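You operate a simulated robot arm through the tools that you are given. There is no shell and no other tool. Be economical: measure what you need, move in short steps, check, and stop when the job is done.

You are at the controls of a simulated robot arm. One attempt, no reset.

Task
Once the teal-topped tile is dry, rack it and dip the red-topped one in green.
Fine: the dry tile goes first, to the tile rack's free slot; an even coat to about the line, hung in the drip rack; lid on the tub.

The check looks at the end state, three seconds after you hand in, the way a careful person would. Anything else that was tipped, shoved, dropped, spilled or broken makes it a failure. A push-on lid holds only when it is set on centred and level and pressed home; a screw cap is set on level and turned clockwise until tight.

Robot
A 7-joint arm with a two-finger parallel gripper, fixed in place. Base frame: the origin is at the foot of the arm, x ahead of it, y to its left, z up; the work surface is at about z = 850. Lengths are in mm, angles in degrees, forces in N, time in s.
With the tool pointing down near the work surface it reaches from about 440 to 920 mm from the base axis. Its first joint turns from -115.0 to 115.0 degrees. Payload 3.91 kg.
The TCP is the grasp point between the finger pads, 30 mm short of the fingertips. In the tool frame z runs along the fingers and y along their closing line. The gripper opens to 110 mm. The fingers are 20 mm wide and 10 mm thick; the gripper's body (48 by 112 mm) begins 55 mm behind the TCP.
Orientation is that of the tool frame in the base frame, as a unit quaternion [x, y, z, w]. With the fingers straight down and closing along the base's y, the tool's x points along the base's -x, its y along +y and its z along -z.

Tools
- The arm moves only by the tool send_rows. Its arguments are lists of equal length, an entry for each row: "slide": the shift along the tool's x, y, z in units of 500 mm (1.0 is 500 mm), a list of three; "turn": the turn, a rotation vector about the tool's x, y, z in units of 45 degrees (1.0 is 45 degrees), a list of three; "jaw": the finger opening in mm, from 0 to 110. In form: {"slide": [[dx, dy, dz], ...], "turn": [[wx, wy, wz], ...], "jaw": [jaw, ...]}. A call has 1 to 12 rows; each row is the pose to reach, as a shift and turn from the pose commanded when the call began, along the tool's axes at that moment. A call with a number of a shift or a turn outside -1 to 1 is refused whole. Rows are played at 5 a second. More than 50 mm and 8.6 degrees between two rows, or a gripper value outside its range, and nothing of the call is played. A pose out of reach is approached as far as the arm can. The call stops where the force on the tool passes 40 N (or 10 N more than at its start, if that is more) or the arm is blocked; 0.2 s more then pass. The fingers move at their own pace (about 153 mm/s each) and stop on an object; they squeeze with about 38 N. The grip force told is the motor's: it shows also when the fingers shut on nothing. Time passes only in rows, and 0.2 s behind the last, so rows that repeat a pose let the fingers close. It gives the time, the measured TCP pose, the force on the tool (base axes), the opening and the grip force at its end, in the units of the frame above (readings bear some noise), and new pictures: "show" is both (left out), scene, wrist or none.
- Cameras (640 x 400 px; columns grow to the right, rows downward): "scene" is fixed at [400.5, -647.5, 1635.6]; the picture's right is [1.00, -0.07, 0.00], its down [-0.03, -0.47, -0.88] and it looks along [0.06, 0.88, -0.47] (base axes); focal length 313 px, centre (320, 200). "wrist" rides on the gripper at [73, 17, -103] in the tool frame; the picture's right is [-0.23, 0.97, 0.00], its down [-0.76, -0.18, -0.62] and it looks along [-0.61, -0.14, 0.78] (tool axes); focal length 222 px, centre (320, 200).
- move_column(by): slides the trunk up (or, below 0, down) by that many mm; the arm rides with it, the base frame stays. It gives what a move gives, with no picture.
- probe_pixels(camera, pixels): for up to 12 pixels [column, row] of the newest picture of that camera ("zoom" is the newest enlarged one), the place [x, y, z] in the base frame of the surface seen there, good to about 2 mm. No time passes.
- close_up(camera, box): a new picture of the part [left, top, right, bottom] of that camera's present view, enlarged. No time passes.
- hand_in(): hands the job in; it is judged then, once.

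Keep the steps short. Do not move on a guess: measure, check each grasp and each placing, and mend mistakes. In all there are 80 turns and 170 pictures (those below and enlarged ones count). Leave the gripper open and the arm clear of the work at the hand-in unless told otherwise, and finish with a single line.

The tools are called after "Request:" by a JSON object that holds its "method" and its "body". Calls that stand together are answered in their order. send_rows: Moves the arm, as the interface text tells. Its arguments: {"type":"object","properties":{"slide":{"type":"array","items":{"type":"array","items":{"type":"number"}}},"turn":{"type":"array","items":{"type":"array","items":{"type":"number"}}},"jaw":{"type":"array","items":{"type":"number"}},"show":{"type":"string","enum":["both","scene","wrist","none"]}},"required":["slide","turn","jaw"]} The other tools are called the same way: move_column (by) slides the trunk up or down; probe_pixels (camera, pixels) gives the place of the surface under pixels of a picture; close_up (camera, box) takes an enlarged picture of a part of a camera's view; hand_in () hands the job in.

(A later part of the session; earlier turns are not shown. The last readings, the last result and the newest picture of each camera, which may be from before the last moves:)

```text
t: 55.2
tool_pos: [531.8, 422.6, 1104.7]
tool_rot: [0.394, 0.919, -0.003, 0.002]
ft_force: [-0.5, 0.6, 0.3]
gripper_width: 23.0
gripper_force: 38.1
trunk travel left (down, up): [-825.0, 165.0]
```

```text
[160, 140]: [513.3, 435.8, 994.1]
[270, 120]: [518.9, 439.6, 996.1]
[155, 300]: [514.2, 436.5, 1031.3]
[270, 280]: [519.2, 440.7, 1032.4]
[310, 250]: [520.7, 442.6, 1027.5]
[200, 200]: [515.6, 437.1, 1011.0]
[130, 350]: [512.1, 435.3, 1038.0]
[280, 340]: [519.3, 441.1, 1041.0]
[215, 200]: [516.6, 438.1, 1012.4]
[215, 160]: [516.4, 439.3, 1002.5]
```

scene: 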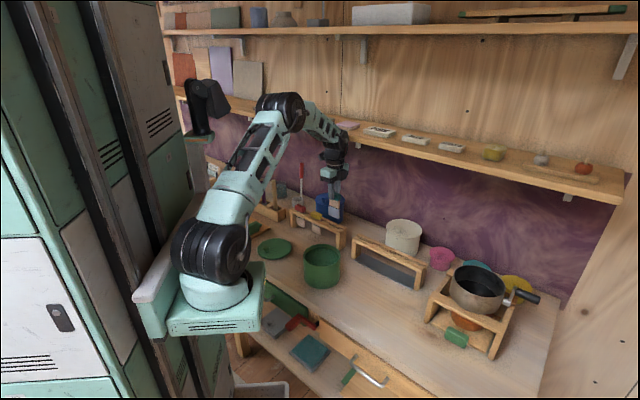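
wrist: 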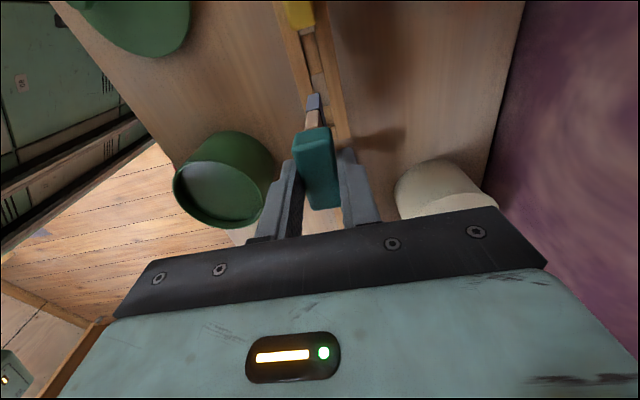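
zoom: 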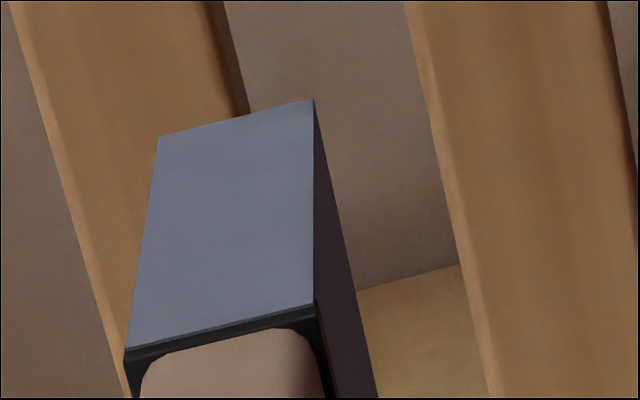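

Tile end face is mid (517, 438.6) and the slot line passes 4.3 mm further along the closing direction. Shifting over and lowering to about 8 mm above the bar for a check.

Request:
{"method": "send_rows", "body": {"slide": [[0, 0.0086, 0.02], [0, 0.0086, 0.05], [0, 0.0086, 0.08], [0, 0.0086, 0.08]], "turn": [[0, 0, 0], [0, 0, 0], [0, 0, 0], [0, 0, 0]], "jaw": [5, 5, 5, 5]}}

Request:
{"method": "close_up", "body": {"camera": "wrist", "box": [280, 70, 360, 120]}}

Request:
{"method": "probe_pixels", "body": {"camera": "zoom", "pixels": [[200, 200], [250, 200], [300, 200], [350, 200], [400, 200], [300, 250], [250, 100], [300, 100], [350, 100], [250, 300], [300, 300], [350, 300]]}}

```text
t: 56.2
tool_pos: [539.8, 424.2, 1065.3]
tool_rot: [0.394, 0.919, -0.003, 0.003]
ft_force: [-0.1, -0.7, 0.1]
gripper_width: 22.9
gripper_force: 37.9
trunk travel left (down, up): [-825.0, 165.0]
```

scene: 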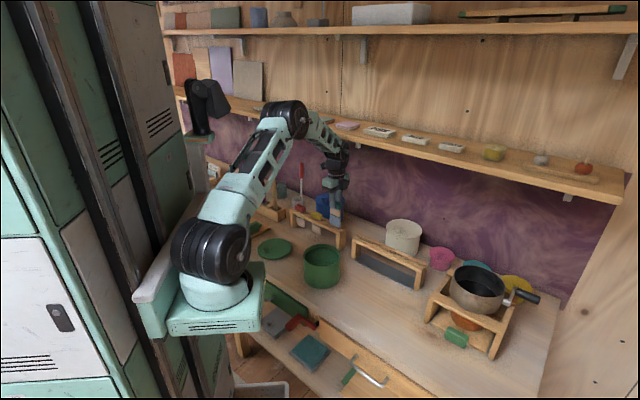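
wrist: 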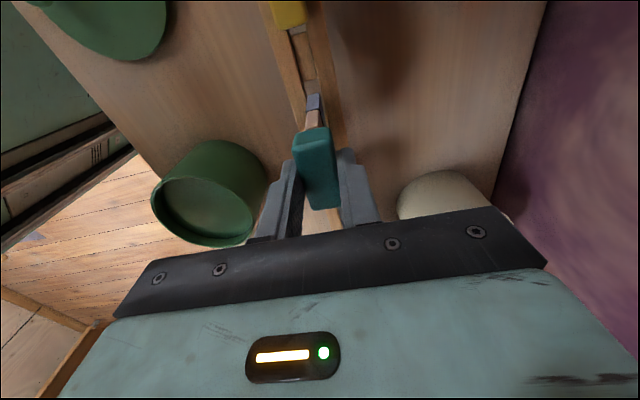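

```text
8.00 times, centred on (320, 95) of wrist
```

zoom: 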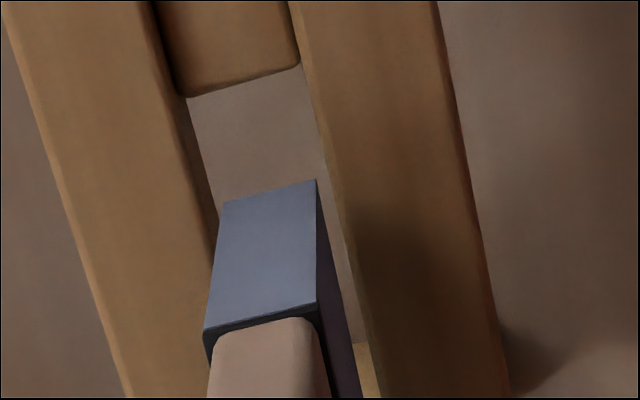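

```text
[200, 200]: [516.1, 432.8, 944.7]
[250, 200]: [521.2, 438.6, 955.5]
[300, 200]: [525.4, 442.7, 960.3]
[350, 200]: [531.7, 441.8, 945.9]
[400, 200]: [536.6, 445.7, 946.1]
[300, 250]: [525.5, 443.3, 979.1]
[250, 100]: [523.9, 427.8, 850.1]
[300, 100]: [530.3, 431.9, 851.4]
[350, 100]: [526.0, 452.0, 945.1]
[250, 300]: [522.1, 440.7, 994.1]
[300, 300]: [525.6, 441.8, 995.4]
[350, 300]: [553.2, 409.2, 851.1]
```

The tile sits slightly too far toward the back bar (about 1.2 mm). Correcting and entering the slot in small steps, watching force.

Request:
{"method": "send_rows", "body": {"slide": [[0.004, -0.002, 0], [0.004, -0.002, 0.015], [0.004, -0.002, 0.03], [0.004, -0.002, 0.045], [0.004, -0.002, 0.06], [0.004, -0.002, 0.06]], "turn": [[0, 0, 0], [0, 0, 0], [0, 0, 0], [0, 0, 0], [0, 0, 0], [0, 0, 0]], "jaw": [5, 5, 5, 5, 5, 5]}}

Request:
{"method": "close_up", "body": {"camera": "wrist", "box": [280, 70, 360, 120]}}

Request:
{"method": "close_up", "body": {"camera": "scene", "box": [305, 195, 361, 250]}}

```text
t: 57.6
tool_pos: [536.8, 423.5, 1034.7]
tool_rot: [0.393, 0.92, -0.003, 0.003]
ft_force: [0.8, -0.5, -1.1]
gripper_width: 23.3
gripper_force: 37.6
trunk travel left (down, up): [-825.0, 165.0]
```

scene: 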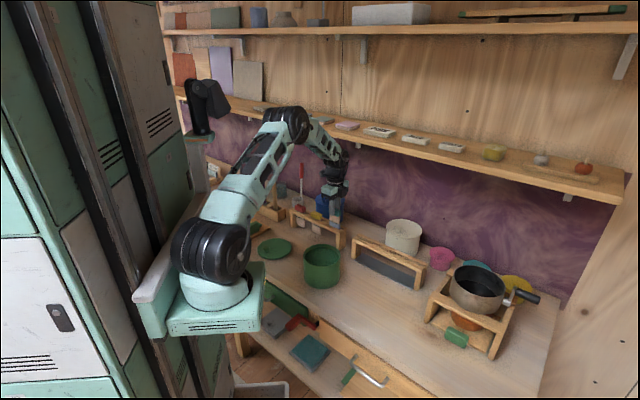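
wrist: 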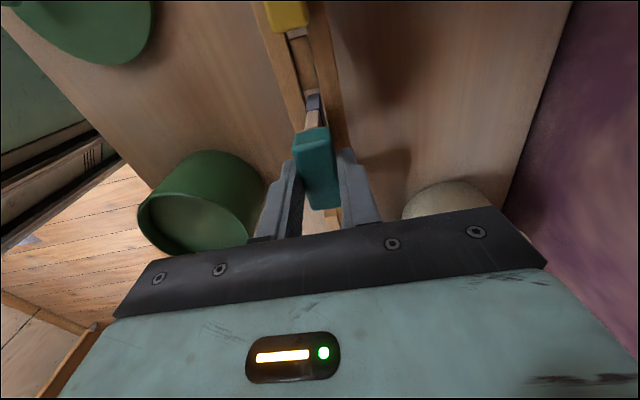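

```text
8.00 times, centred on (320, 95) of wrist
```

zoom: 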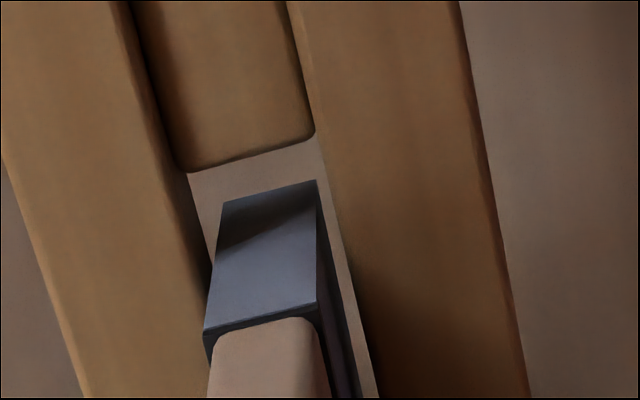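

```text
7.27 times, centred on (333, 222) of scene
```

zoom: 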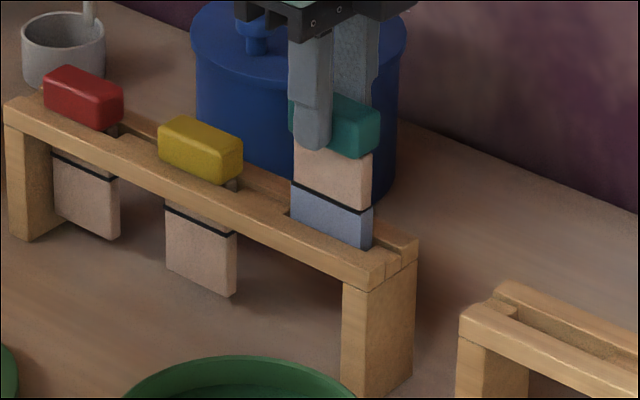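

The tile is in the slot without contact force. Lowering the remaining 58 mm.

Request:
{"method": "send_rows", "body": {"slide": [[0, 0, 0.025], [0, 0, 0.05], [0, 0, 0.075], [0, 0, 0.1], [0, 0, 0.112], [0, 0, 0.117], [0, 0, 0.117]], "turn": [[0, 0, 0], [0, 0, 0], [0, 0, 0], [0, 0, 0], [0, 0, 0], [0, 0, 0], [0, 0, 0]], "jaw": [5, 5, 5, 5, 5, 5, 5], "show": "none"}}

Request:
{"method": "close_up", "body": {"camera": "scene", "box": [305, 195, 361, 250]}}

```text
t: 59.2
tool_pos: [537.1, 423.2, 976.9]
tool_rot: [0.394, 0.919, -0.001, 0.003]
ft_force: [-1.1, -3.4, 11.9]
gripper_width: 22.9
gripper_force: 38.2
trunk travel left (down, up): [-825.0, 165.0]
```

```text
7.27 times, centred on (333, 222) of scene
```

zoom: 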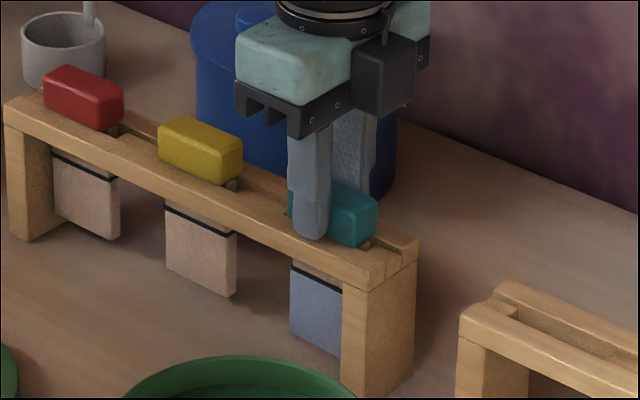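

Seated (12 N upward). Opening and rising straight up.

Request:
{"method": "send_rows", "body": {"slide": [[0, 0, -0.001], [0, 0, -0.001], [0, 0, -0.02], [0, 0, -0.06], [0, 0, -0.12], [0, 0, -0.2], [0, 0, -0.25]], "turn": [[0, 0, 0], [0, 0, 0], [0, 0, 0], [0, 0, 0], [0, 0, 0], [0, 0, 0], [0, 0, 0]], "jaw": [48, 48, 48, 50, 50, 50, 50]}}

Request:
{"method": "close_up", "body": {"camera": "scene", "box": [305, 195, 361, 250]}}

Request:
{"method": "close_up", "body": {"camera": "wrist", "box": [240, 0, 400, 140]}}

```text
t: 60.8
tool_pos: [537.3, 425.1, 1101.6]
tool_rot: [0.393, 0.919, -0.003, 0.003]
ft_force: [0.2, 0.9, 0.0]
gripper_width: 50.3
gripper_force: 0.0
trunk travel left (down, up): [-825.0, 165.0]
```

scene: 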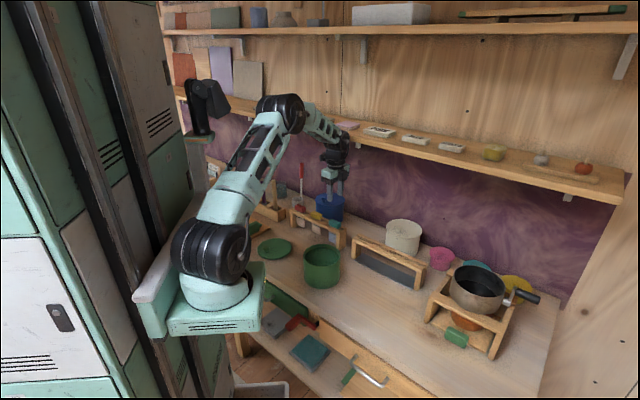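
wrist: 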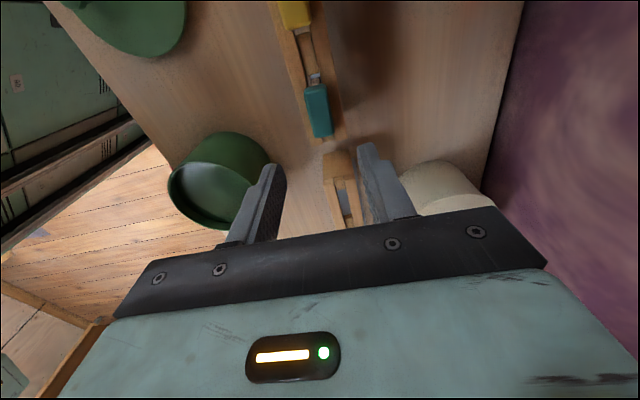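

```text
7.27 times, centred on (333, 222) of scene
```

zoom: 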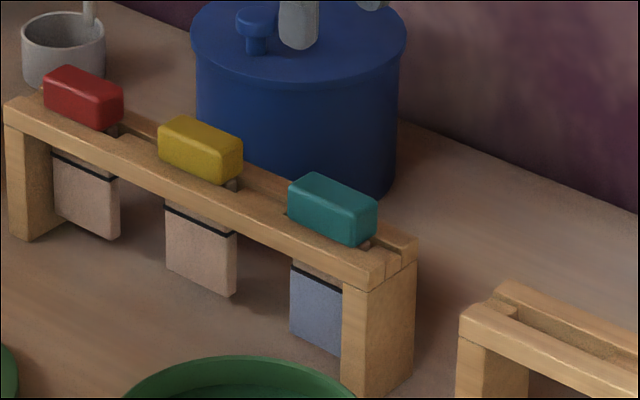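

```text
2.86 times, centred on (320, 70) of wrist
```

zoom: 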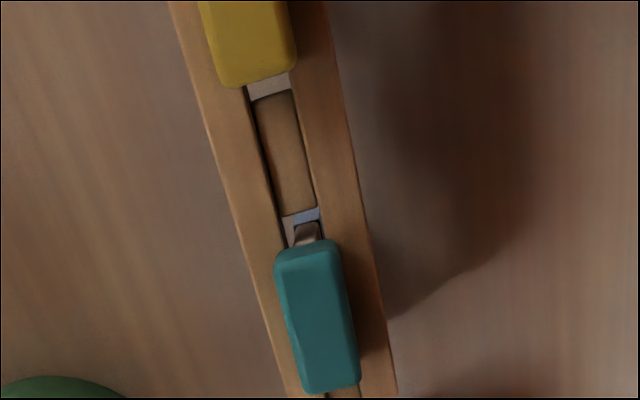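

Teal tile is racked, level and like its neighbours. Next, moving along the rack to above the red tile near (404, 556).

Request:
{"method": "send_rows", "body": {"slide": [[0.094, -0.003, 0], [0.188, -0.006, 0], [0.281, -0.009, 0], [0.374, -0.012, 0], [0.374, -0.012, 0]], "turn": [[0, 0, 0], [0, 0, 0], [0, 0, 0], [0, 0, 0], [0, 0, 0]], "jaw": [50, 50, 50, 60, 60]}}

Request:
{"method": "close_up", "body": {"camera": "wrist", "box": [260, 50, 372, 150]}}

```text
t: 62.0
tool_pos: [405.7, 554.4, 1101.2]
tool_rot: [0.393, 0.919, -0.002, 0.002]
ft_force: [-0.5, -0.1, 0.5]
gripper_width: 60.1
gripper_force: 0.0
trunk travel left (down, up): [-825.0, 165.0]
```

scene: 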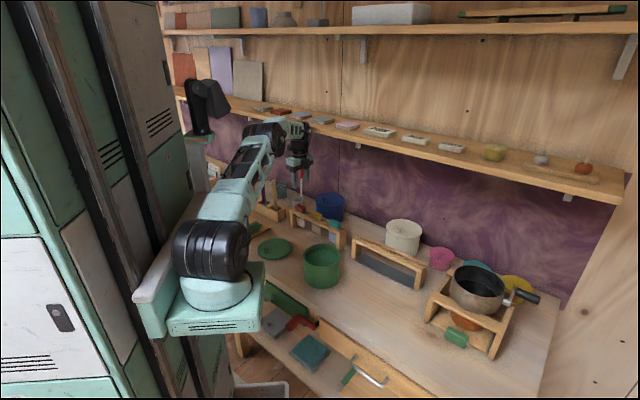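
wrist: 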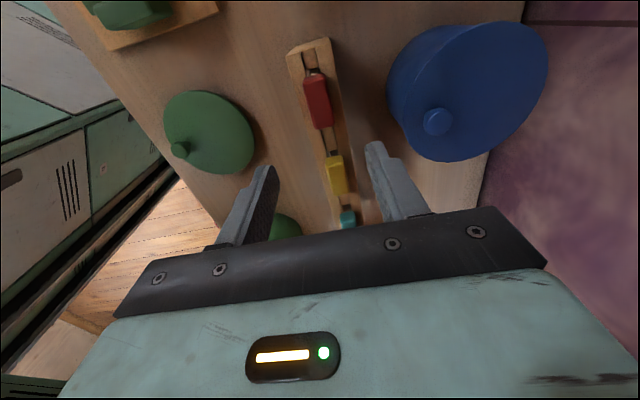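

```text
4.00 times, centred on (316, 100) of wrist
```

zoom: 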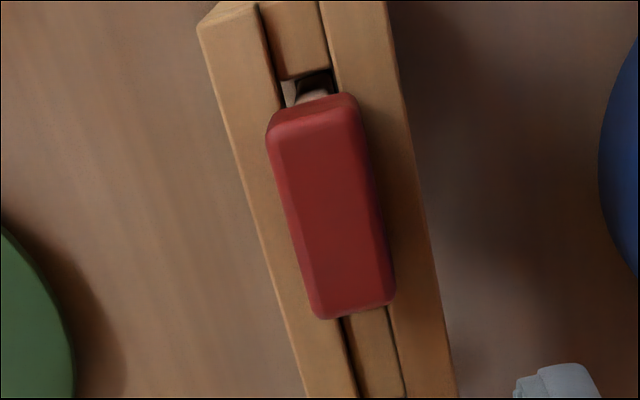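

Request:
{"method": "probe_pixels", "body": {"camera": "zoom", "pixels": [[283, 130], [350, 112], [388, 292], [322, 305], [335, 205], [240, 220], [425, 250]]}}

```text
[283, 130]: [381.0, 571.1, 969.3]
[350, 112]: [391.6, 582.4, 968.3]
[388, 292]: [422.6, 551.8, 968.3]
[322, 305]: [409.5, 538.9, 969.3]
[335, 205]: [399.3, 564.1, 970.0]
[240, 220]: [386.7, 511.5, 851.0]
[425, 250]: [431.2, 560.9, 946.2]
```

Red block centre is (401.2, 561.1), aligned. Centring and descending; closing in the same call after settling.

Request:
{"method": "send_rows", "body": {"slide": [[0.008, 0.002, 0.06], [0.015, 0.004, 0.12], [0.015, 0.004, 0.18], [0.015, 0.004, 0.21], [0.015, 0.004, 0.21]], "turn": [[0, 0, 0], [0, 0, 0], [0, 0, 0], [0, 0, 0], [0, 0, 0]], "jaw": [60, 60, 60, 60, 60]}}

Request:
{"method": "close_up", "body": {"camera": "wrist", "box": [220, 50, 420, 250]}}

```text
t: 63.2
tool_pos: [399.9, 563.1, 994.9]
tool_rot: [0.395, 0.919, -0.003, 0.003]
ft_force: [-0.5, -0.2, -0.6]
gripper_width: 59.6
gripper_force: 0.1
trunk travel left (down, up): [-825.0, 165.0]
```

scene: 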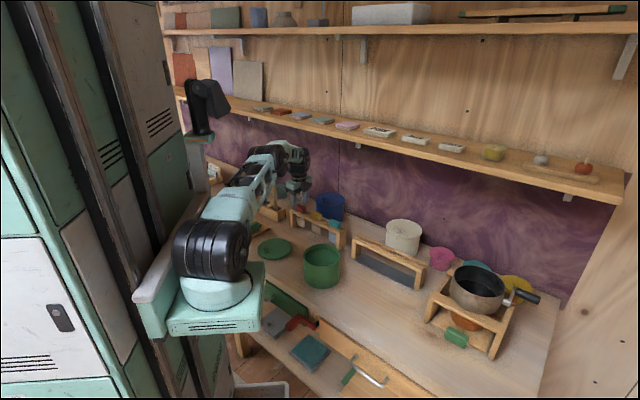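
wrist: 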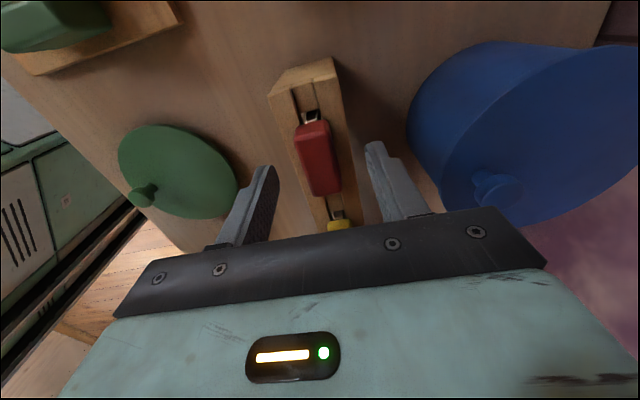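

```text
2.00 times, centred on (320, 150) of wrist
```

zoom: 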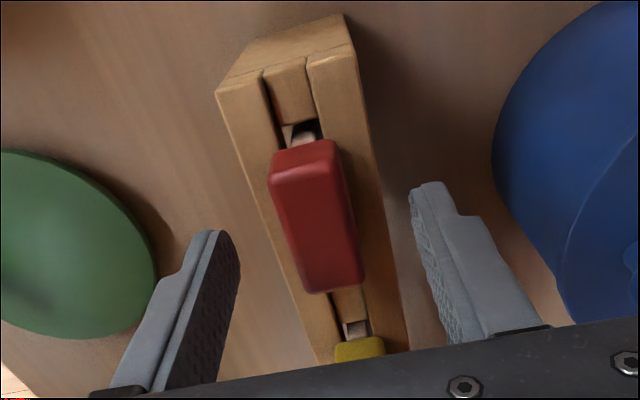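

Block sits midway between the tips. Lowering 18 mm and closing.

Request:
{"method": "send_rows", "body": {"slide": [[0, 0, 0.02], [0, 0, 0.035], [0, 0, 0.035], [0, 0, 0.035], [0, 0, 0.035]], "turn": [[0, 0, 0], [0, 0, 0], [0, 0, 0], [0, 0, 0], [0, 0, 0]], "jaw": [60, 60, 40, 5, 5], "show": "none"}}

Request:
{"method": "close_up", "body": {"camera": "scene", "box": [270, 175, 350, 250]}}

```text
t: 64.4
tool_pos: [398.8, 561.9, 977.5]
tool_rot: [0.392, 0.92, -0.003, 0.002]
ft_force: [-0.1, 0.4, -0.8]
gripper_width: 22.9
gripper_force: 37.9
trunk travel left (down, up): [-825.0, 165.0]
```

```text
5.33 times, centred on (310, 212) of scene
```

zoom: 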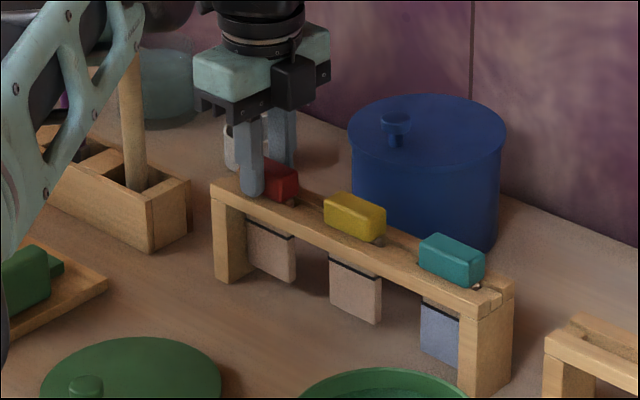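

Gripped (22.9 mm, 38 N). Lifting straight up 130 mm.

Request:
{"method": "send_rows", "body": {"slide": [[0, 0, -0.03], [0, 0, -0.08], [0, -0.001, -0.14], [0, -0.001, -0.2], [0, -0.001, -0.26], [0, -0.001, -0.26]], "turn": [[0, 0, 0], [0, 0, 0], [0, 0, 0], [0, 0, 0], [0, 0, 0], [0, 0, 0]], "jaw": [5, 5, 5, 5, 5, 5]}}

Request:
{"method": "close_up", "body": {"camera": "scene", "box": [270, 155, 350, 255]}}

Request:
{"method": "close_up", "body": {"camera": "wrist", "box": [288, 80, 352, 220]}}

```text
t: 65.8
tool_pos: [398.8, 561.8, 1106.9]
tool_rot: [0.393, 0.919, -0.003, 0.002]
ft_force: [0.5, -0.1, -0.7]
gripper_width: 23.1
gripper_force: 38.2
trunk travel left (down, up): [-825.0, 165.0]
```

scene: 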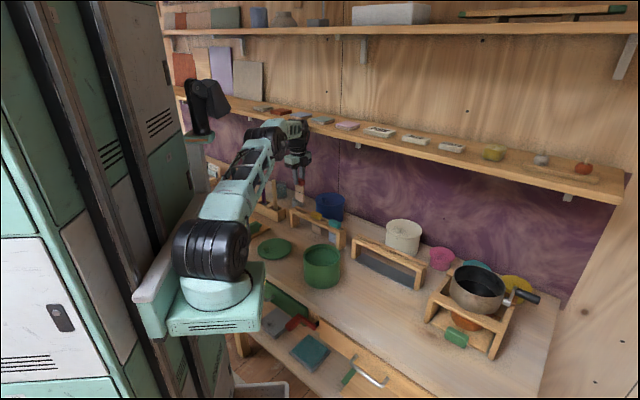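
wrist: 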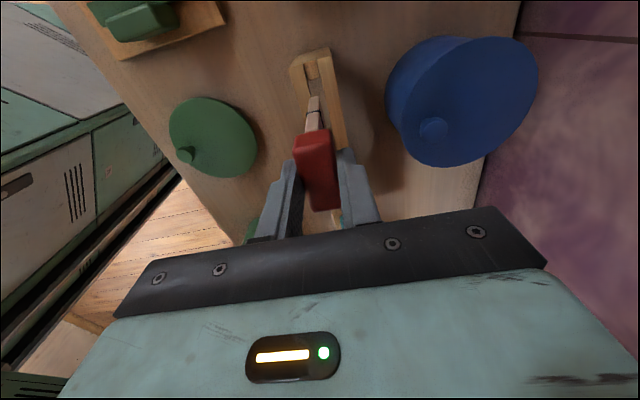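

```text
4.00 times, centred on (310, 205) of scene
```

zoom: 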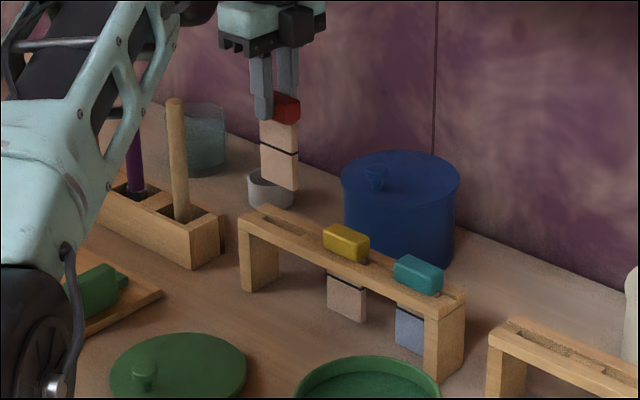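

```text
2.86 times, centred on (320, 150) of wrist
```

zoom: 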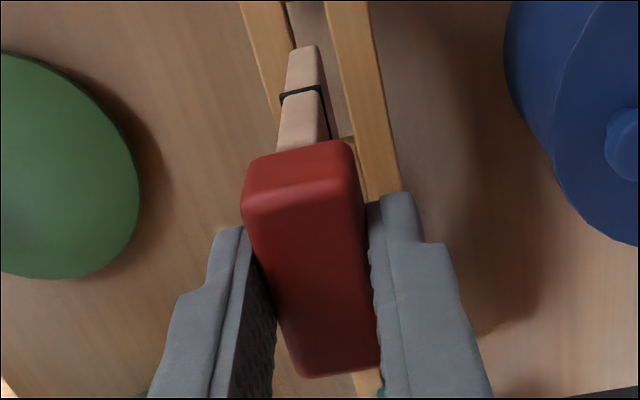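

The red tile hangs straight. Carrying it at height to above the tub's centre (≈ (472, 233)).

Request:
{"method": "send_rows", "body": {"slide": [[-0.072, -0.044, 0], [-0.144, -0.087, 0], [-0.216, -0.131, 0], [-0.288, -0.175, 0], [-0.36, -0.218, 0], [-0.432, -0.262, 0], [-0.504, -0.305, 0], [-0.572, -0.35, 0], [-0.572, -0.35, 0]], "turn": [[0, 0, 0], [0, 0, 0], [0, 0, 0], [0, 0, 0], [0, 0, 0], [0, 0, 0], [0, 0, 0], [0, 0, 0], [0, 0, 0]], "jaw": [5, 5, 5, 5, 5, 5, 5, 5, 5]}}

Request:
{"method": "close_up", "body": {"camera": "wrist", "box": [220, 20, 420, 220]}}

Request:
{"method": "close_up", "body": {"camera": "scene", "box": [290, 205, 354, 295]}}

```text
t: 67.8
tool_pos: [468.6, 234.7, 1109.1]
tool_rot: [0.394, 0.919, -0.002, 0.002]
ft_force: [0.0, 0.4, -0.4]
gripper_width: 22.8
gripper_force: 37.4
trunk travel left (down, up): [-825.0, 165.0]
```

scene: 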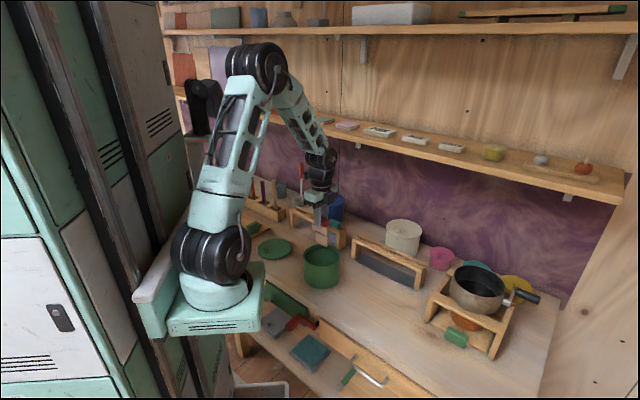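
wrist: 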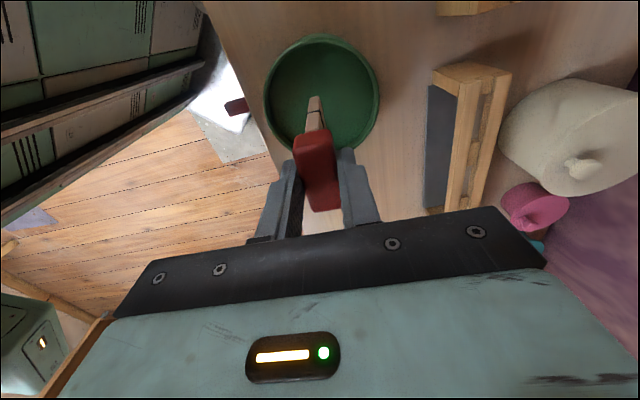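

```text
2.00 times, centred on (320, 120) of wrist
```

zoom: 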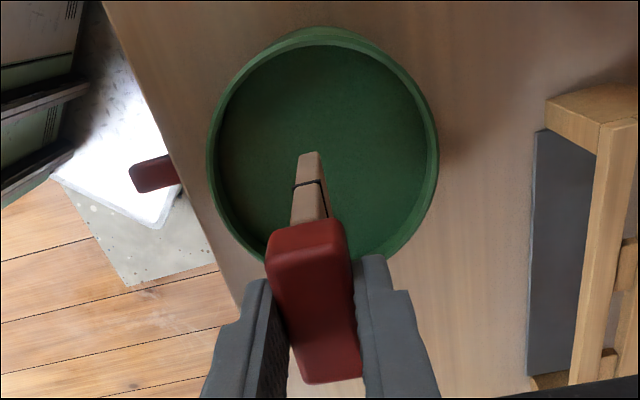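

```text
4.44 times, centred on (322, 250) of scene
```

zoom: 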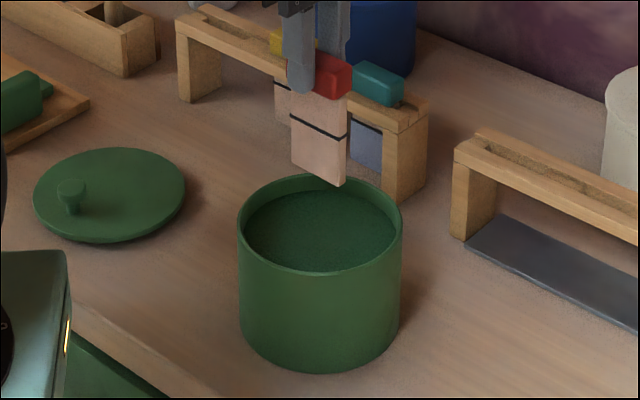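

Measuring the line on the tile, its bottom, and the liquid surface.

Request:
{"method": "probe_pixels", "body": {"camera": "zoom", "pixels": [[297, 122], [340, 136], [297, 165], [335, 182], [320, 230], [280, 235], [360, 225], [320, 265], [252, 205], [400, 210], [318, 175], [316, 100]]}}

Request:
{"method": "probe_pixels", "body": {"camera": "wrist", "pixels": [[320, 60], [320, 38], [270, 110], [372, 110], [350, 80], [290, 80], [314, 97], [266, 90], [376, 80]]}}

Request:
{"method": "close_up", "body": {"camera": "scene", "box": [324, 218, 344, 248]}}

Request:
{"method": "probe_pixels", "body": {"camera": "zoom", "pixels": [[320, 50], [320, 100], [320, 150], [320, 200], [320, 250], [250, 200], [400, 200]]}}

```text
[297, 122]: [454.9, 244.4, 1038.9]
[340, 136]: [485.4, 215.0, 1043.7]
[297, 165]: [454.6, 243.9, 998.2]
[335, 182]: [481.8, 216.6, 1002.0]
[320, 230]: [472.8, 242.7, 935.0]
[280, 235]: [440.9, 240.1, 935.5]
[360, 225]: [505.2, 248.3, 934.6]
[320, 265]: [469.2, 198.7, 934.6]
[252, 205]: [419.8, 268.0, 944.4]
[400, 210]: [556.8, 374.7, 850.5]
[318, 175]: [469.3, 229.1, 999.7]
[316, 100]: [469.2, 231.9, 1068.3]
```

```text
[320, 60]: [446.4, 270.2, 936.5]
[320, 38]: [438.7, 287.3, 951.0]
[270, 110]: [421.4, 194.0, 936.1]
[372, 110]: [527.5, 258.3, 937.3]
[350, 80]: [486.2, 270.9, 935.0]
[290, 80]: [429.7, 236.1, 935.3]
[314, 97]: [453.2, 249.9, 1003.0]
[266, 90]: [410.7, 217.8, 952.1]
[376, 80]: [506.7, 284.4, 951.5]
```

```text
13.33 times, centred on (334, 233) of scene
```

zoom: 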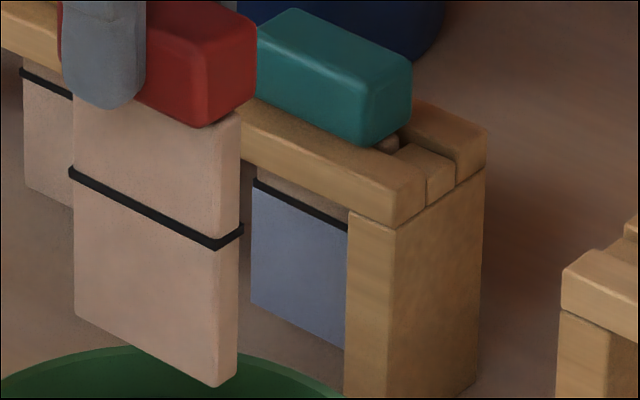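

```text
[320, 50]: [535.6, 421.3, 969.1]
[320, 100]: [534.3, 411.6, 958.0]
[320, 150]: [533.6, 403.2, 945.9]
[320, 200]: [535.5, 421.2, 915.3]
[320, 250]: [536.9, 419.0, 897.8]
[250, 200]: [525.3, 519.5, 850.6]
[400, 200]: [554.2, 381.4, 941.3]
```

Request:
{"method": "probe_pixels", "body": {"camera": "zoom", "pixels": [[80, 178], [145, 210], [210, 241], [80, 312], [145, 345], [208, 377], [100, 120], [180, 140], [80, 172], [210, 236], [80, 183], [210, 247]]}}

```text
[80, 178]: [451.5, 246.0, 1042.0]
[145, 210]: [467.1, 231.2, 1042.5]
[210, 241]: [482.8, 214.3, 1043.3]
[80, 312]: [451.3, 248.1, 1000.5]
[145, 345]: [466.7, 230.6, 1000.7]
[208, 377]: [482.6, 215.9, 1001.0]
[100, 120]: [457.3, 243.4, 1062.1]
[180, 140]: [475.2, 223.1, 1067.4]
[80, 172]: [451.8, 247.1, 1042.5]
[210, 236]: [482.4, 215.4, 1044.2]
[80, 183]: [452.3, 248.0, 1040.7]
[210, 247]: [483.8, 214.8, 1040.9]
```

Line is level at z 1042.3; liquid at 935.2. Need about 106.5 mm down. First lowering 95 mm, then a check.

Request:
{"method": "send_rows", "body": {"slide": [[0, 0, 0.05], [0, 0, 0.1], [0, 0, 0.14], [0, 0, 0.17], [0, 0, 0.19]], "turn": [[0, 0, 0], [0, 0, 0], [0, 0, 0], [0, 0, 0], [0, 0, 0]], "jaw": [5, 5, 5, 5, 5], "show": "scene"}}

Request:
{"method": "close_up", "body": {"camera": "scene", "box": [306, 230, 338, 270]}}

Request:
{"method": "probe_pixels", "body": {"camera": "zoom", "pixels": [[320, 60], [320, 120], [320, 180], [320, 200], [320, 220], [320, 240], [320, 260], [320, 280], [320, 300]]}}

```text
t: 69.0
tool_pos: [469.5, 233.5, 1015.0]
tool_rot: [0.394, 0.919, -0.002, 0.004]
ft_force: [0.7, 0.3, -0.9]
gripper_width: 23.1
gripper_force: 37.7
trunk travel left (down, up): [-825.0, 165.0]
```

scene: 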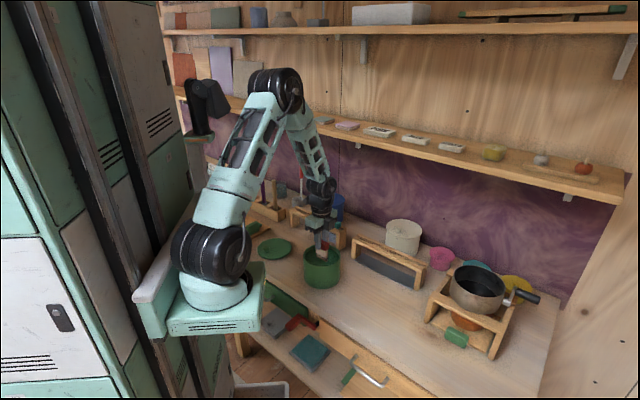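

```text
10.00 times, centred on (322, 250) of scene
```

zoom: 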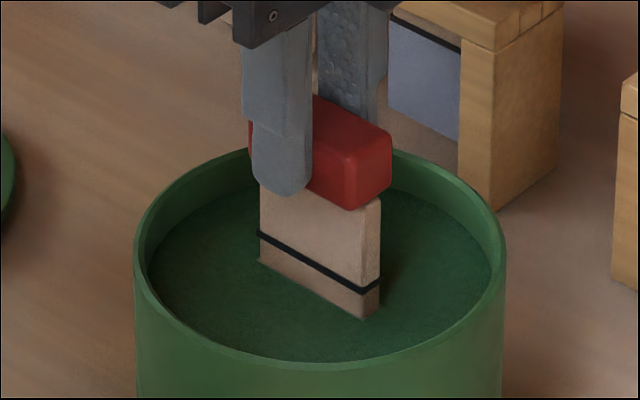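

```text
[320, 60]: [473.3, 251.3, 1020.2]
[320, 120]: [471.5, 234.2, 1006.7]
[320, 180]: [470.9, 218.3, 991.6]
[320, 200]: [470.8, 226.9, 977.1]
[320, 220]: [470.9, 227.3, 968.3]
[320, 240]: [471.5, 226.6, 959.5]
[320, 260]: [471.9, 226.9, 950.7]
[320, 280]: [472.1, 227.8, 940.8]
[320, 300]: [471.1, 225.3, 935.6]
```

Line is now about 12 mm above the liquid and level. Lowering 11.5 mm more and holding briefly.

Request:
{"method": "send_rows", "body": {"slide": [[0, 0, 0.012], [0, 0, 0.023], [0, 0, 0.023], [0, 0, 0.023], [0, 0, 0.023], [0, 0, 0.023], [0, 0, 0.023]], "turn": [[0, 0, 0], [0, 0, 0], [0, 0, 0], [0, 0, 0], [0, 0, 0], [0, 0, 0], [0, 0, 0]], "jaw": [5, 5, 5, 5, 5, 5, 5], "show": "none"}}

Request:
{"method": "close_up", "body": {"camera": "scene", "box": [306, 230, 338, 270]}}

```text
t: 70.6
tool_pos: [469.4, 233.5, 1003.4]
tool_rot: [0.394, 0.919, -0.003, 0.002]
ft_force: [0.1, 0.3, -0.4]
gripper_width: 22.7
gripper_force: 38.3
trunk travel left (down, up): [-825.0, 165.0]
```

```text
10.00 times, centred on (322, 250) of scene
```

zoom: 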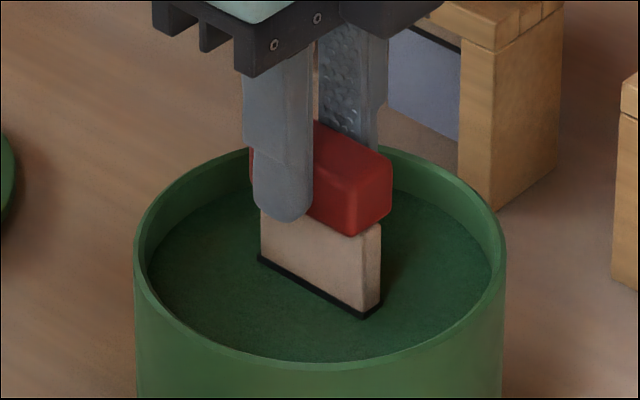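

The line is right at the surface. Holding one more second, then drawing it out slowly and steadily.

Request:
{"method": "send_rows", "body": {"slide": [[0, 0, 0], [0, 0, 0], [0, 0, 0], [0, 0, 0], [0, 0, 0], [0, 0, -0.02], [0, 0, -0.04], [0, 0, -0.06], [0, 0, -0.08], [0, 0, -0.1], [0, 0, -0.12], [0, 0, -0.14]], "turn": [[0, 0, 0], [0, 0, 0], [0, 0, 0], [0, 0, 0], [0, 0, 0], [0, 0, 0], [0, 0, 0], [0, 0, 0], [0, 0, 0], [0, 0, 0], [0, 0, 0], [0, 0, 0]], "jaw": [5, 5, 5, 5, 5, 5, 5, 5, 5, 5, 5, 5], "show": "none"}}

Request:
{"method": "close_up", "body": {"camera": "scene", "box": [306, 215, 346, 265]}}

```text
t: 73.2
tool_pos: [470.2, 234.2, 1073.5]
tool_rot: [0.394, 0.919, -0.003, 0.002]
ft_force: [0.4, 0.5, -0.5]
gripper_width: 23.0
gripper_force: 37.8
trunk travel left (down, up): [-825.0, 165.0]
```

```text
8.00 times, centred on (326, 240) of scene
```

zoom: 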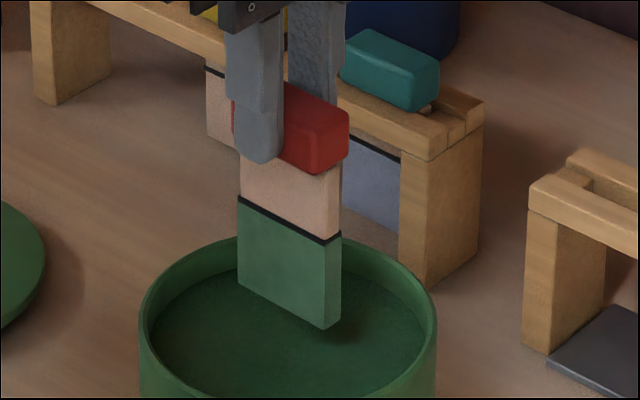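

Coat runs up to the line. Holding over the tub for drips and examining it closely.

Request:
{"method": "close_up", "body": {"camera": "scene", "box": [332, 238, 352, 258]}}

Request:
{"method": "send_rows", "body": {"slide": [[0, 0, -0.02], [0, 0, -0.04], [0, 0, -0.06], [0, 0, -0.07], [0, 0, -0.07], [0, 0, -0.07], [0, 0, -0.07], [0, 0, -0.07], [0, 0, -0.07], [0, 0, -0.07], [0, 0, -0.07], [0, 0, -0.07]], "turn": [[0, 0, 0], [0, 0, 0], [0, 0, 0], [0, 0, 0], [0, 0, 0], [0, 0, 0], [0, 0, 0], [0, 0, 0], [0, 0, 0], [0, 0, 0], [0, 0, 0], [0, 0, 0]], "jaw": [5, 5, 5, 5, 5, 5, 5, 5, 5, 5, 5, 5], "show": "none"}}

Request:
{"method": "send_rows", "body": {"slide": [[0, 0, 0], [0, 0, 0], [0, 0, 0], [0, 0, 0], [0, 0, 0], [0, 0, 0], [0, 0, 0], [0, 0, 0], [0, 0, 0], [0, 0, 0], [0, 0, 0], [0, 0, 0]], "turn": [[0, 0, 0], [0, 0, 0], [0, 0, 0], [0, 0, 0], [0, 0, 0], [0, 0, 0], [0, 0, 0], [0, 0, 0], [0, 0, 0], [0, 0, 0], [0, 0, 0], [0, 0, 0]], "jaw": [5, 5, 5, 5, 5, 5, 5, 5, 5, 5, 5, 5]}}

Request:
{"method": "close_up", "body": {"camera": "scene", "box": [318, 210, 348, 250]}}

Request:
{"method": "close_up", "body": {"camera": "wrist", "box": [288, 80, 352, 120]}}

```text
16.00 times, centred on (342, 248) of scene
```

zoom: 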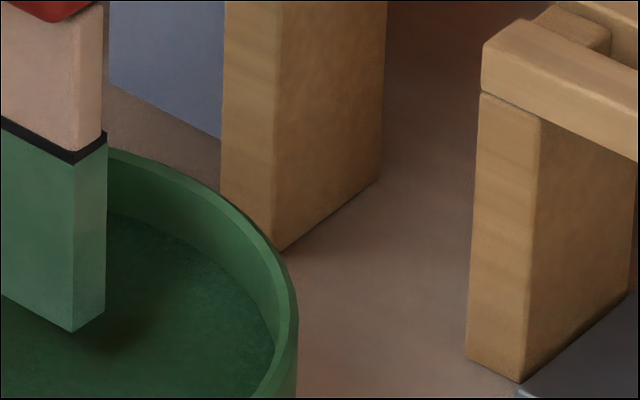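

```text
t: 75.8
tool_pos: [468.6, 235.3, 1108.4]
tool_rot: [0.393, 0.919, -0.002, 0.002]
ft_force: [0.1, 0.2, -0.3]
gripper_width: 23.3
gripper_force: 38.2
trunk travel left (down, up): [-825.0, 165.0]
```

```text
t: 78.4
tool_pos: [469.9, 234.8, 1106.9]
tool_rot: [0.393, 0.919, -0.003, 0.003]
ft_force: [-0.4, -0.3, -0.9]
gripper_width: 23.1
gripper_force: 38.2
trunk travel left (down, up): [-825.0, 165.0]
```

scene: 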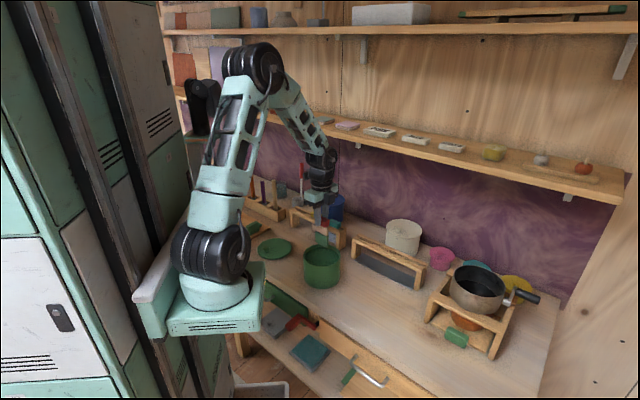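
wrist: 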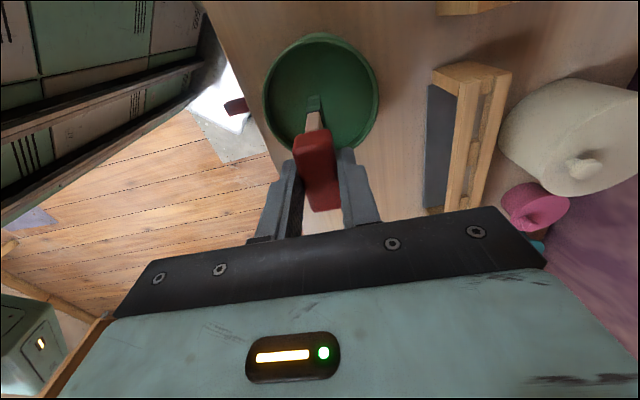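

```text
10.00 times, centred on (333, 230) of scene
```

zoom: 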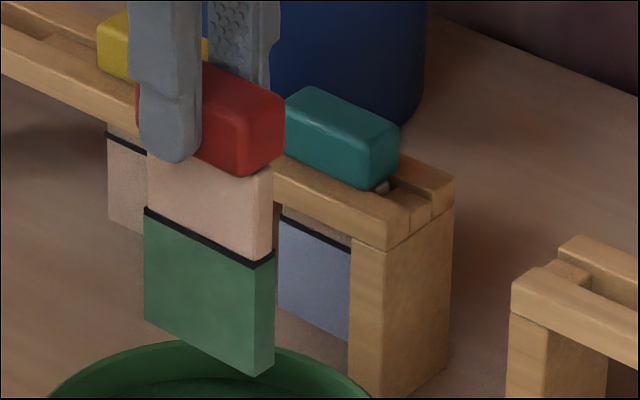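

```text
10.00 times, centred on (320, 100) of wrist
```

zoom: 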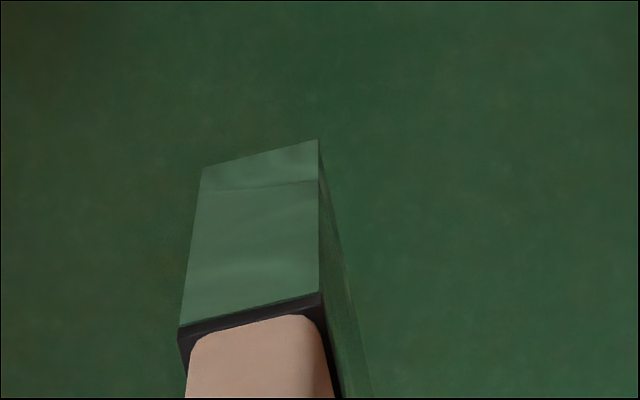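

Even green coat to the line, no drips. Carrying it to above the drip rack's right-hand slot, where the teal tile hung.

Request:
{"method": "send_rows", "body": {"slide": [[-0.062, 0.047, 0], [-0.124, 0.095, 0], [-0.186, 0.142, 0], [-0.249, 0.189, 0], [-0.311, 0.236, 0], [-0.373, 0.284, 0], [-0.435, 0.331, 0], [-0.497, 0.378, 0], [-0.497, 0.378, 0]], "turn": [[0, 0, 0], [0, 0, 0], [0, 0, 0], [0, 0, 0], [0, 0, 0], [0, 0, 0], [0, 0, 0], [0, 0, 0], [0, 0, 0]], "jaw": [5, 5, 5, 5, 5, 5, 5, 5, 5]}}

Request:
{"method": "close_up", "body": {"camera": "wrist", "box": [272, 60, 368, 120]}}

Request:
{"method": "close_up", "body": {"camera": "scene", "box": [280, 220, 440, 320]}}

```text
t: 80.4
tool_pos: [778.4, 184.6, 1109.4]
tool_rot: [0.393, 0.92, -0.002, 0.002]
ft_force: [-0.1, -0.4, -0.1]
gripper_width: 22.9
gripper_force: 38.4
trunk travel left (down, up): [-825.0, 165.0]
```

scene: 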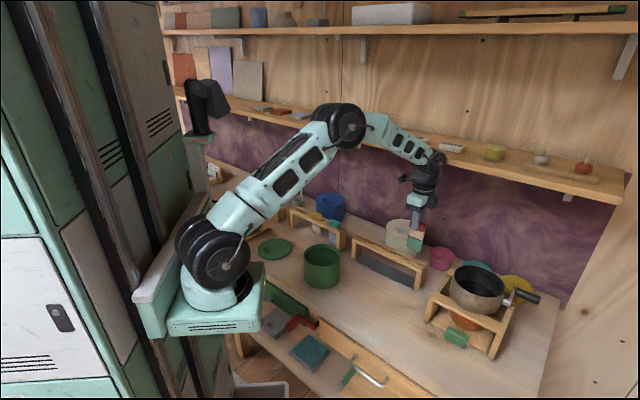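
wrist: 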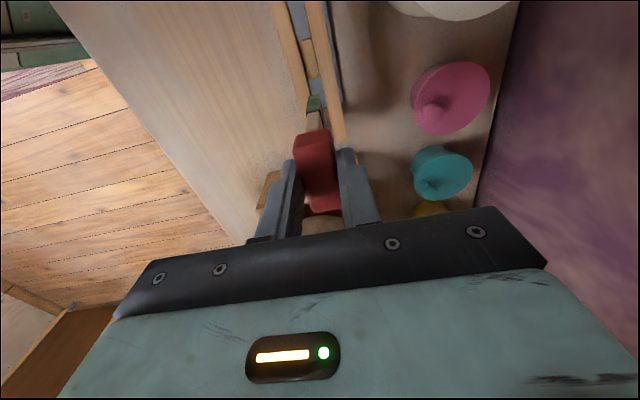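

```text
6.67 times, centred on (320, 90) of wrist
```

zoom: 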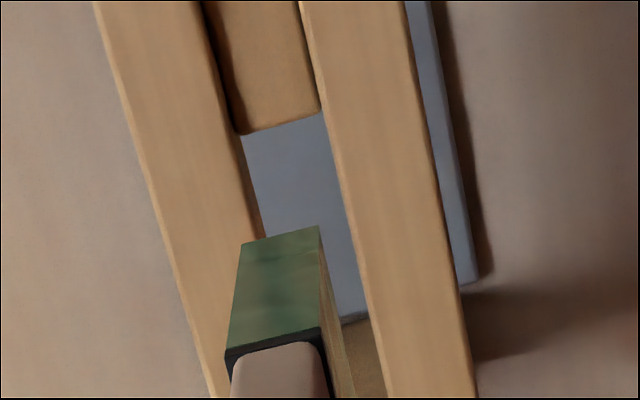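

```text
4.00 times, centred on (360, 270) of scene
```

zoom: 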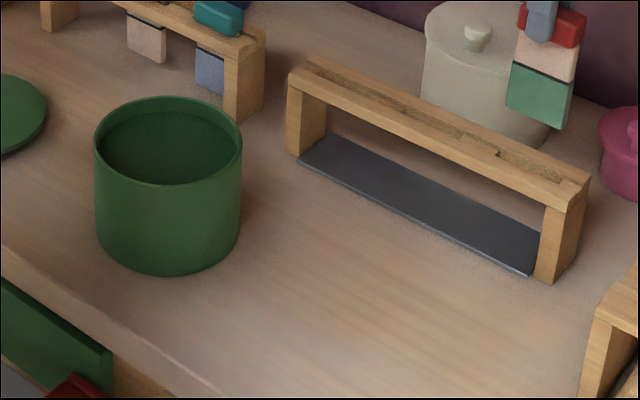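

No drips on the bench. Measuring slot and tile bottom in the wrist view.

Request:
{"method": "close_up", "body": {"camera": "wrist", "box": [272, 60, 368, 120]}}

Request:
{"method": "probe_pixels", "body": {"camera": "zoom", "pixels": [[242, 130], [316, 112], [245, 260], [318, 245], [280, 260], [235, 200], [347, 200], [180, 250], [430, 250], [280, 120], [380, 350], [240, 320]]}}

```text
6.67 times, centred on (320, 90) of wrist
```

zoom: 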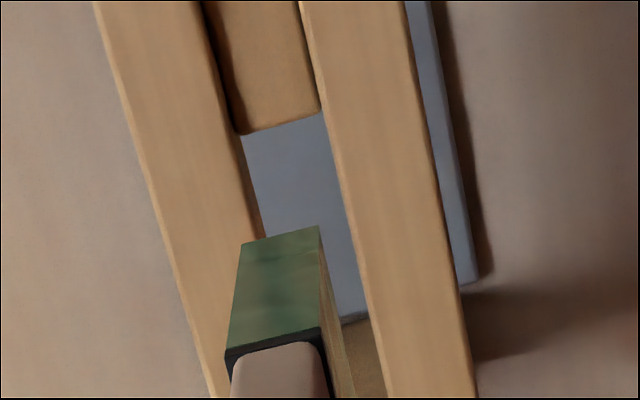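

```text
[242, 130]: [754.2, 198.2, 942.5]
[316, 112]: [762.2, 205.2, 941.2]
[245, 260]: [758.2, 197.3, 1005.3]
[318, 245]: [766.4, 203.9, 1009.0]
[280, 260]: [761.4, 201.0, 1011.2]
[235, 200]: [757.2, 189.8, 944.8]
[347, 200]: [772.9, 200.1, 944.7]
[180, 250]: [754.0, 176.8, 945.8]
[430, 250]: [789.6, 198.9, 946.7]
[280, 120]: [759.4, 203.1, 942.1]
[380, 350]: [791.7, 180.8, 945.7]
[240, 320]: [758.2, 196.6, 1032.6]
```

The tile is ~1 mm too far toward the back and ~3 mm too near the divider. Correcting, lowering to just above the slot, then checking.

Request:
{"method": "send_rows", "body": {"slide": [[-0.006, -0.002, 0.03], [-0.006, -0.002, 0.06], [-0.006, -0.002, 0.085], [-0.006, -0.002, 0.085]], "turn": [[0, 0, 0], [0, 0, 0], [0, 0, 0], [0, 0, 0]], "jaw": [5, 5, 5, 5], "show": "wrist"}}

Request:
{"method": "close_up", "body": {"camera": "wrist", "box": [280, 70, 360, 120]}}

Request:
{"method": "probe_pixels", "body": {"camera": "zoom", "pixels": [[200, 200], [250, 200], [300, 200], [350, 200], [400, 200]]}}

```text
t: 81.4
tool_pos: [779.6, 182.9, 1066.2]
tool_rot: [0.394, 0.919, -0.002, 0.003]
ft_force: [-0.7, 0.7, -0.5]
gripper_width: 23.2
gripper_force: 37.8
trunk travel left (down, up): [-825.0, 165.0]
```

wrist: 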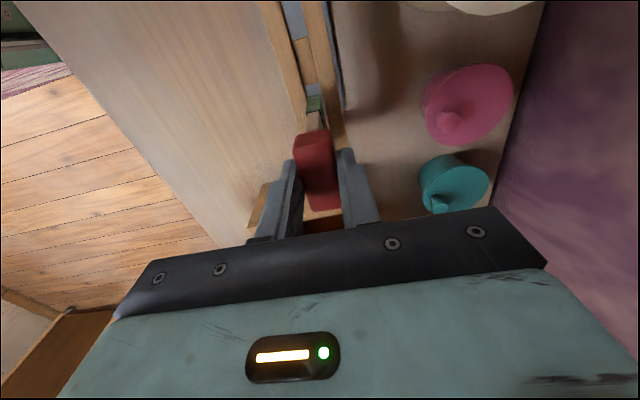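

```text
8.00 times, centred on (320, 95) of wrist
```

zoom: 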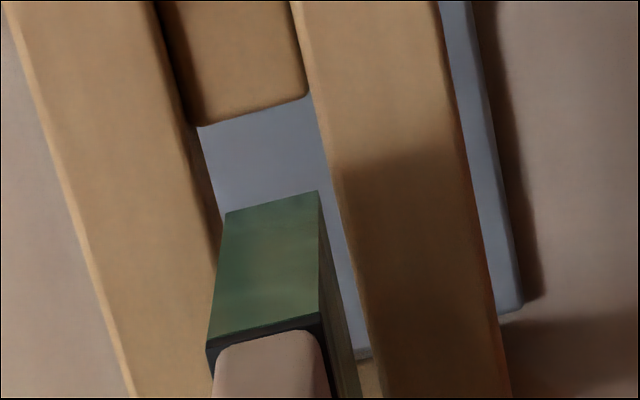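

```text
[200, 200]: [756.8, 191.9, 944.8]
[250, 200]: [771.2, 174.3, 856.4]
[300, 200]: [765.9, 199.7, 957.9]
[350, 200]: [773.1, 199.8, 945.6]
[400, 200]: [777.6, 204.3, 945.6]
```

Nearly centred (about 0.7 mm off). Small correction and entering the slot slowly.

Request:
{"method": "send_rows", "body": {"slide": [[0, -0.0014, 0], [0, -0.0014, 0.015], [0, -0.0014, 0.03], [0, -0.0014, 0.045], [0, -0.0014, 0.06], [0, -0.0014, 0.06]], "turn": [[0, 0, 0], [0, 0, 0], [0, 0, 0], [0, 0, 0], [0, 0, 0], [0, 0, 0]], "jaw": [5, 5, 5, 5, 5, 5], "show": "none"}}

Request:
{"method": "close_up", "body": {"camera": "wrist", "box": [280, 70, 360, 120]}}

Request:
{"method": "close_up", "body": {"camera": "scene", "box": [396, 230, 428, 290]}}

```text
t: 82.8
tool_pos: [778.8, 181.4, 1037.1]
tool_rot: [0.393, 0.92, -0.003, 0.003]
ft_force: [-0.7, 0.2, -0.4]
gripper_width: 23.1
gripper_force: 38.2
trunk travel left (down, up): [-825.0, 165.0]
```

```text
8.00 times, centred on (320, 95) of wrist
```

zoom: 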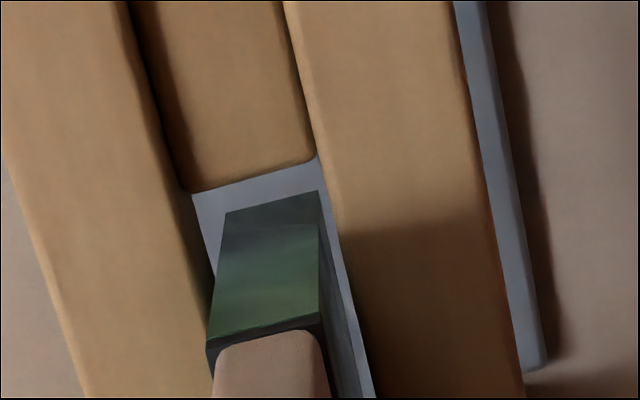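

```text
6.67 times, centred on (412, 260) of scene
```

zoom: 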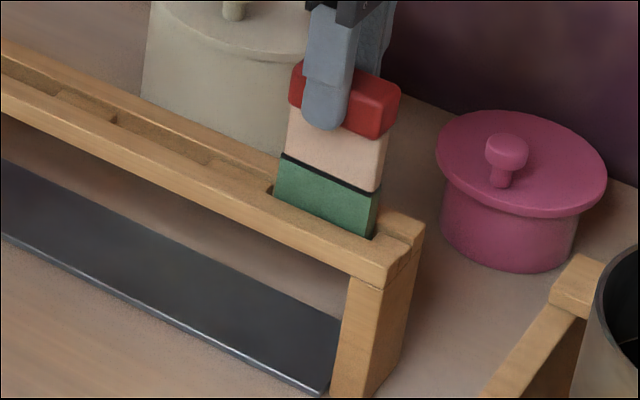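

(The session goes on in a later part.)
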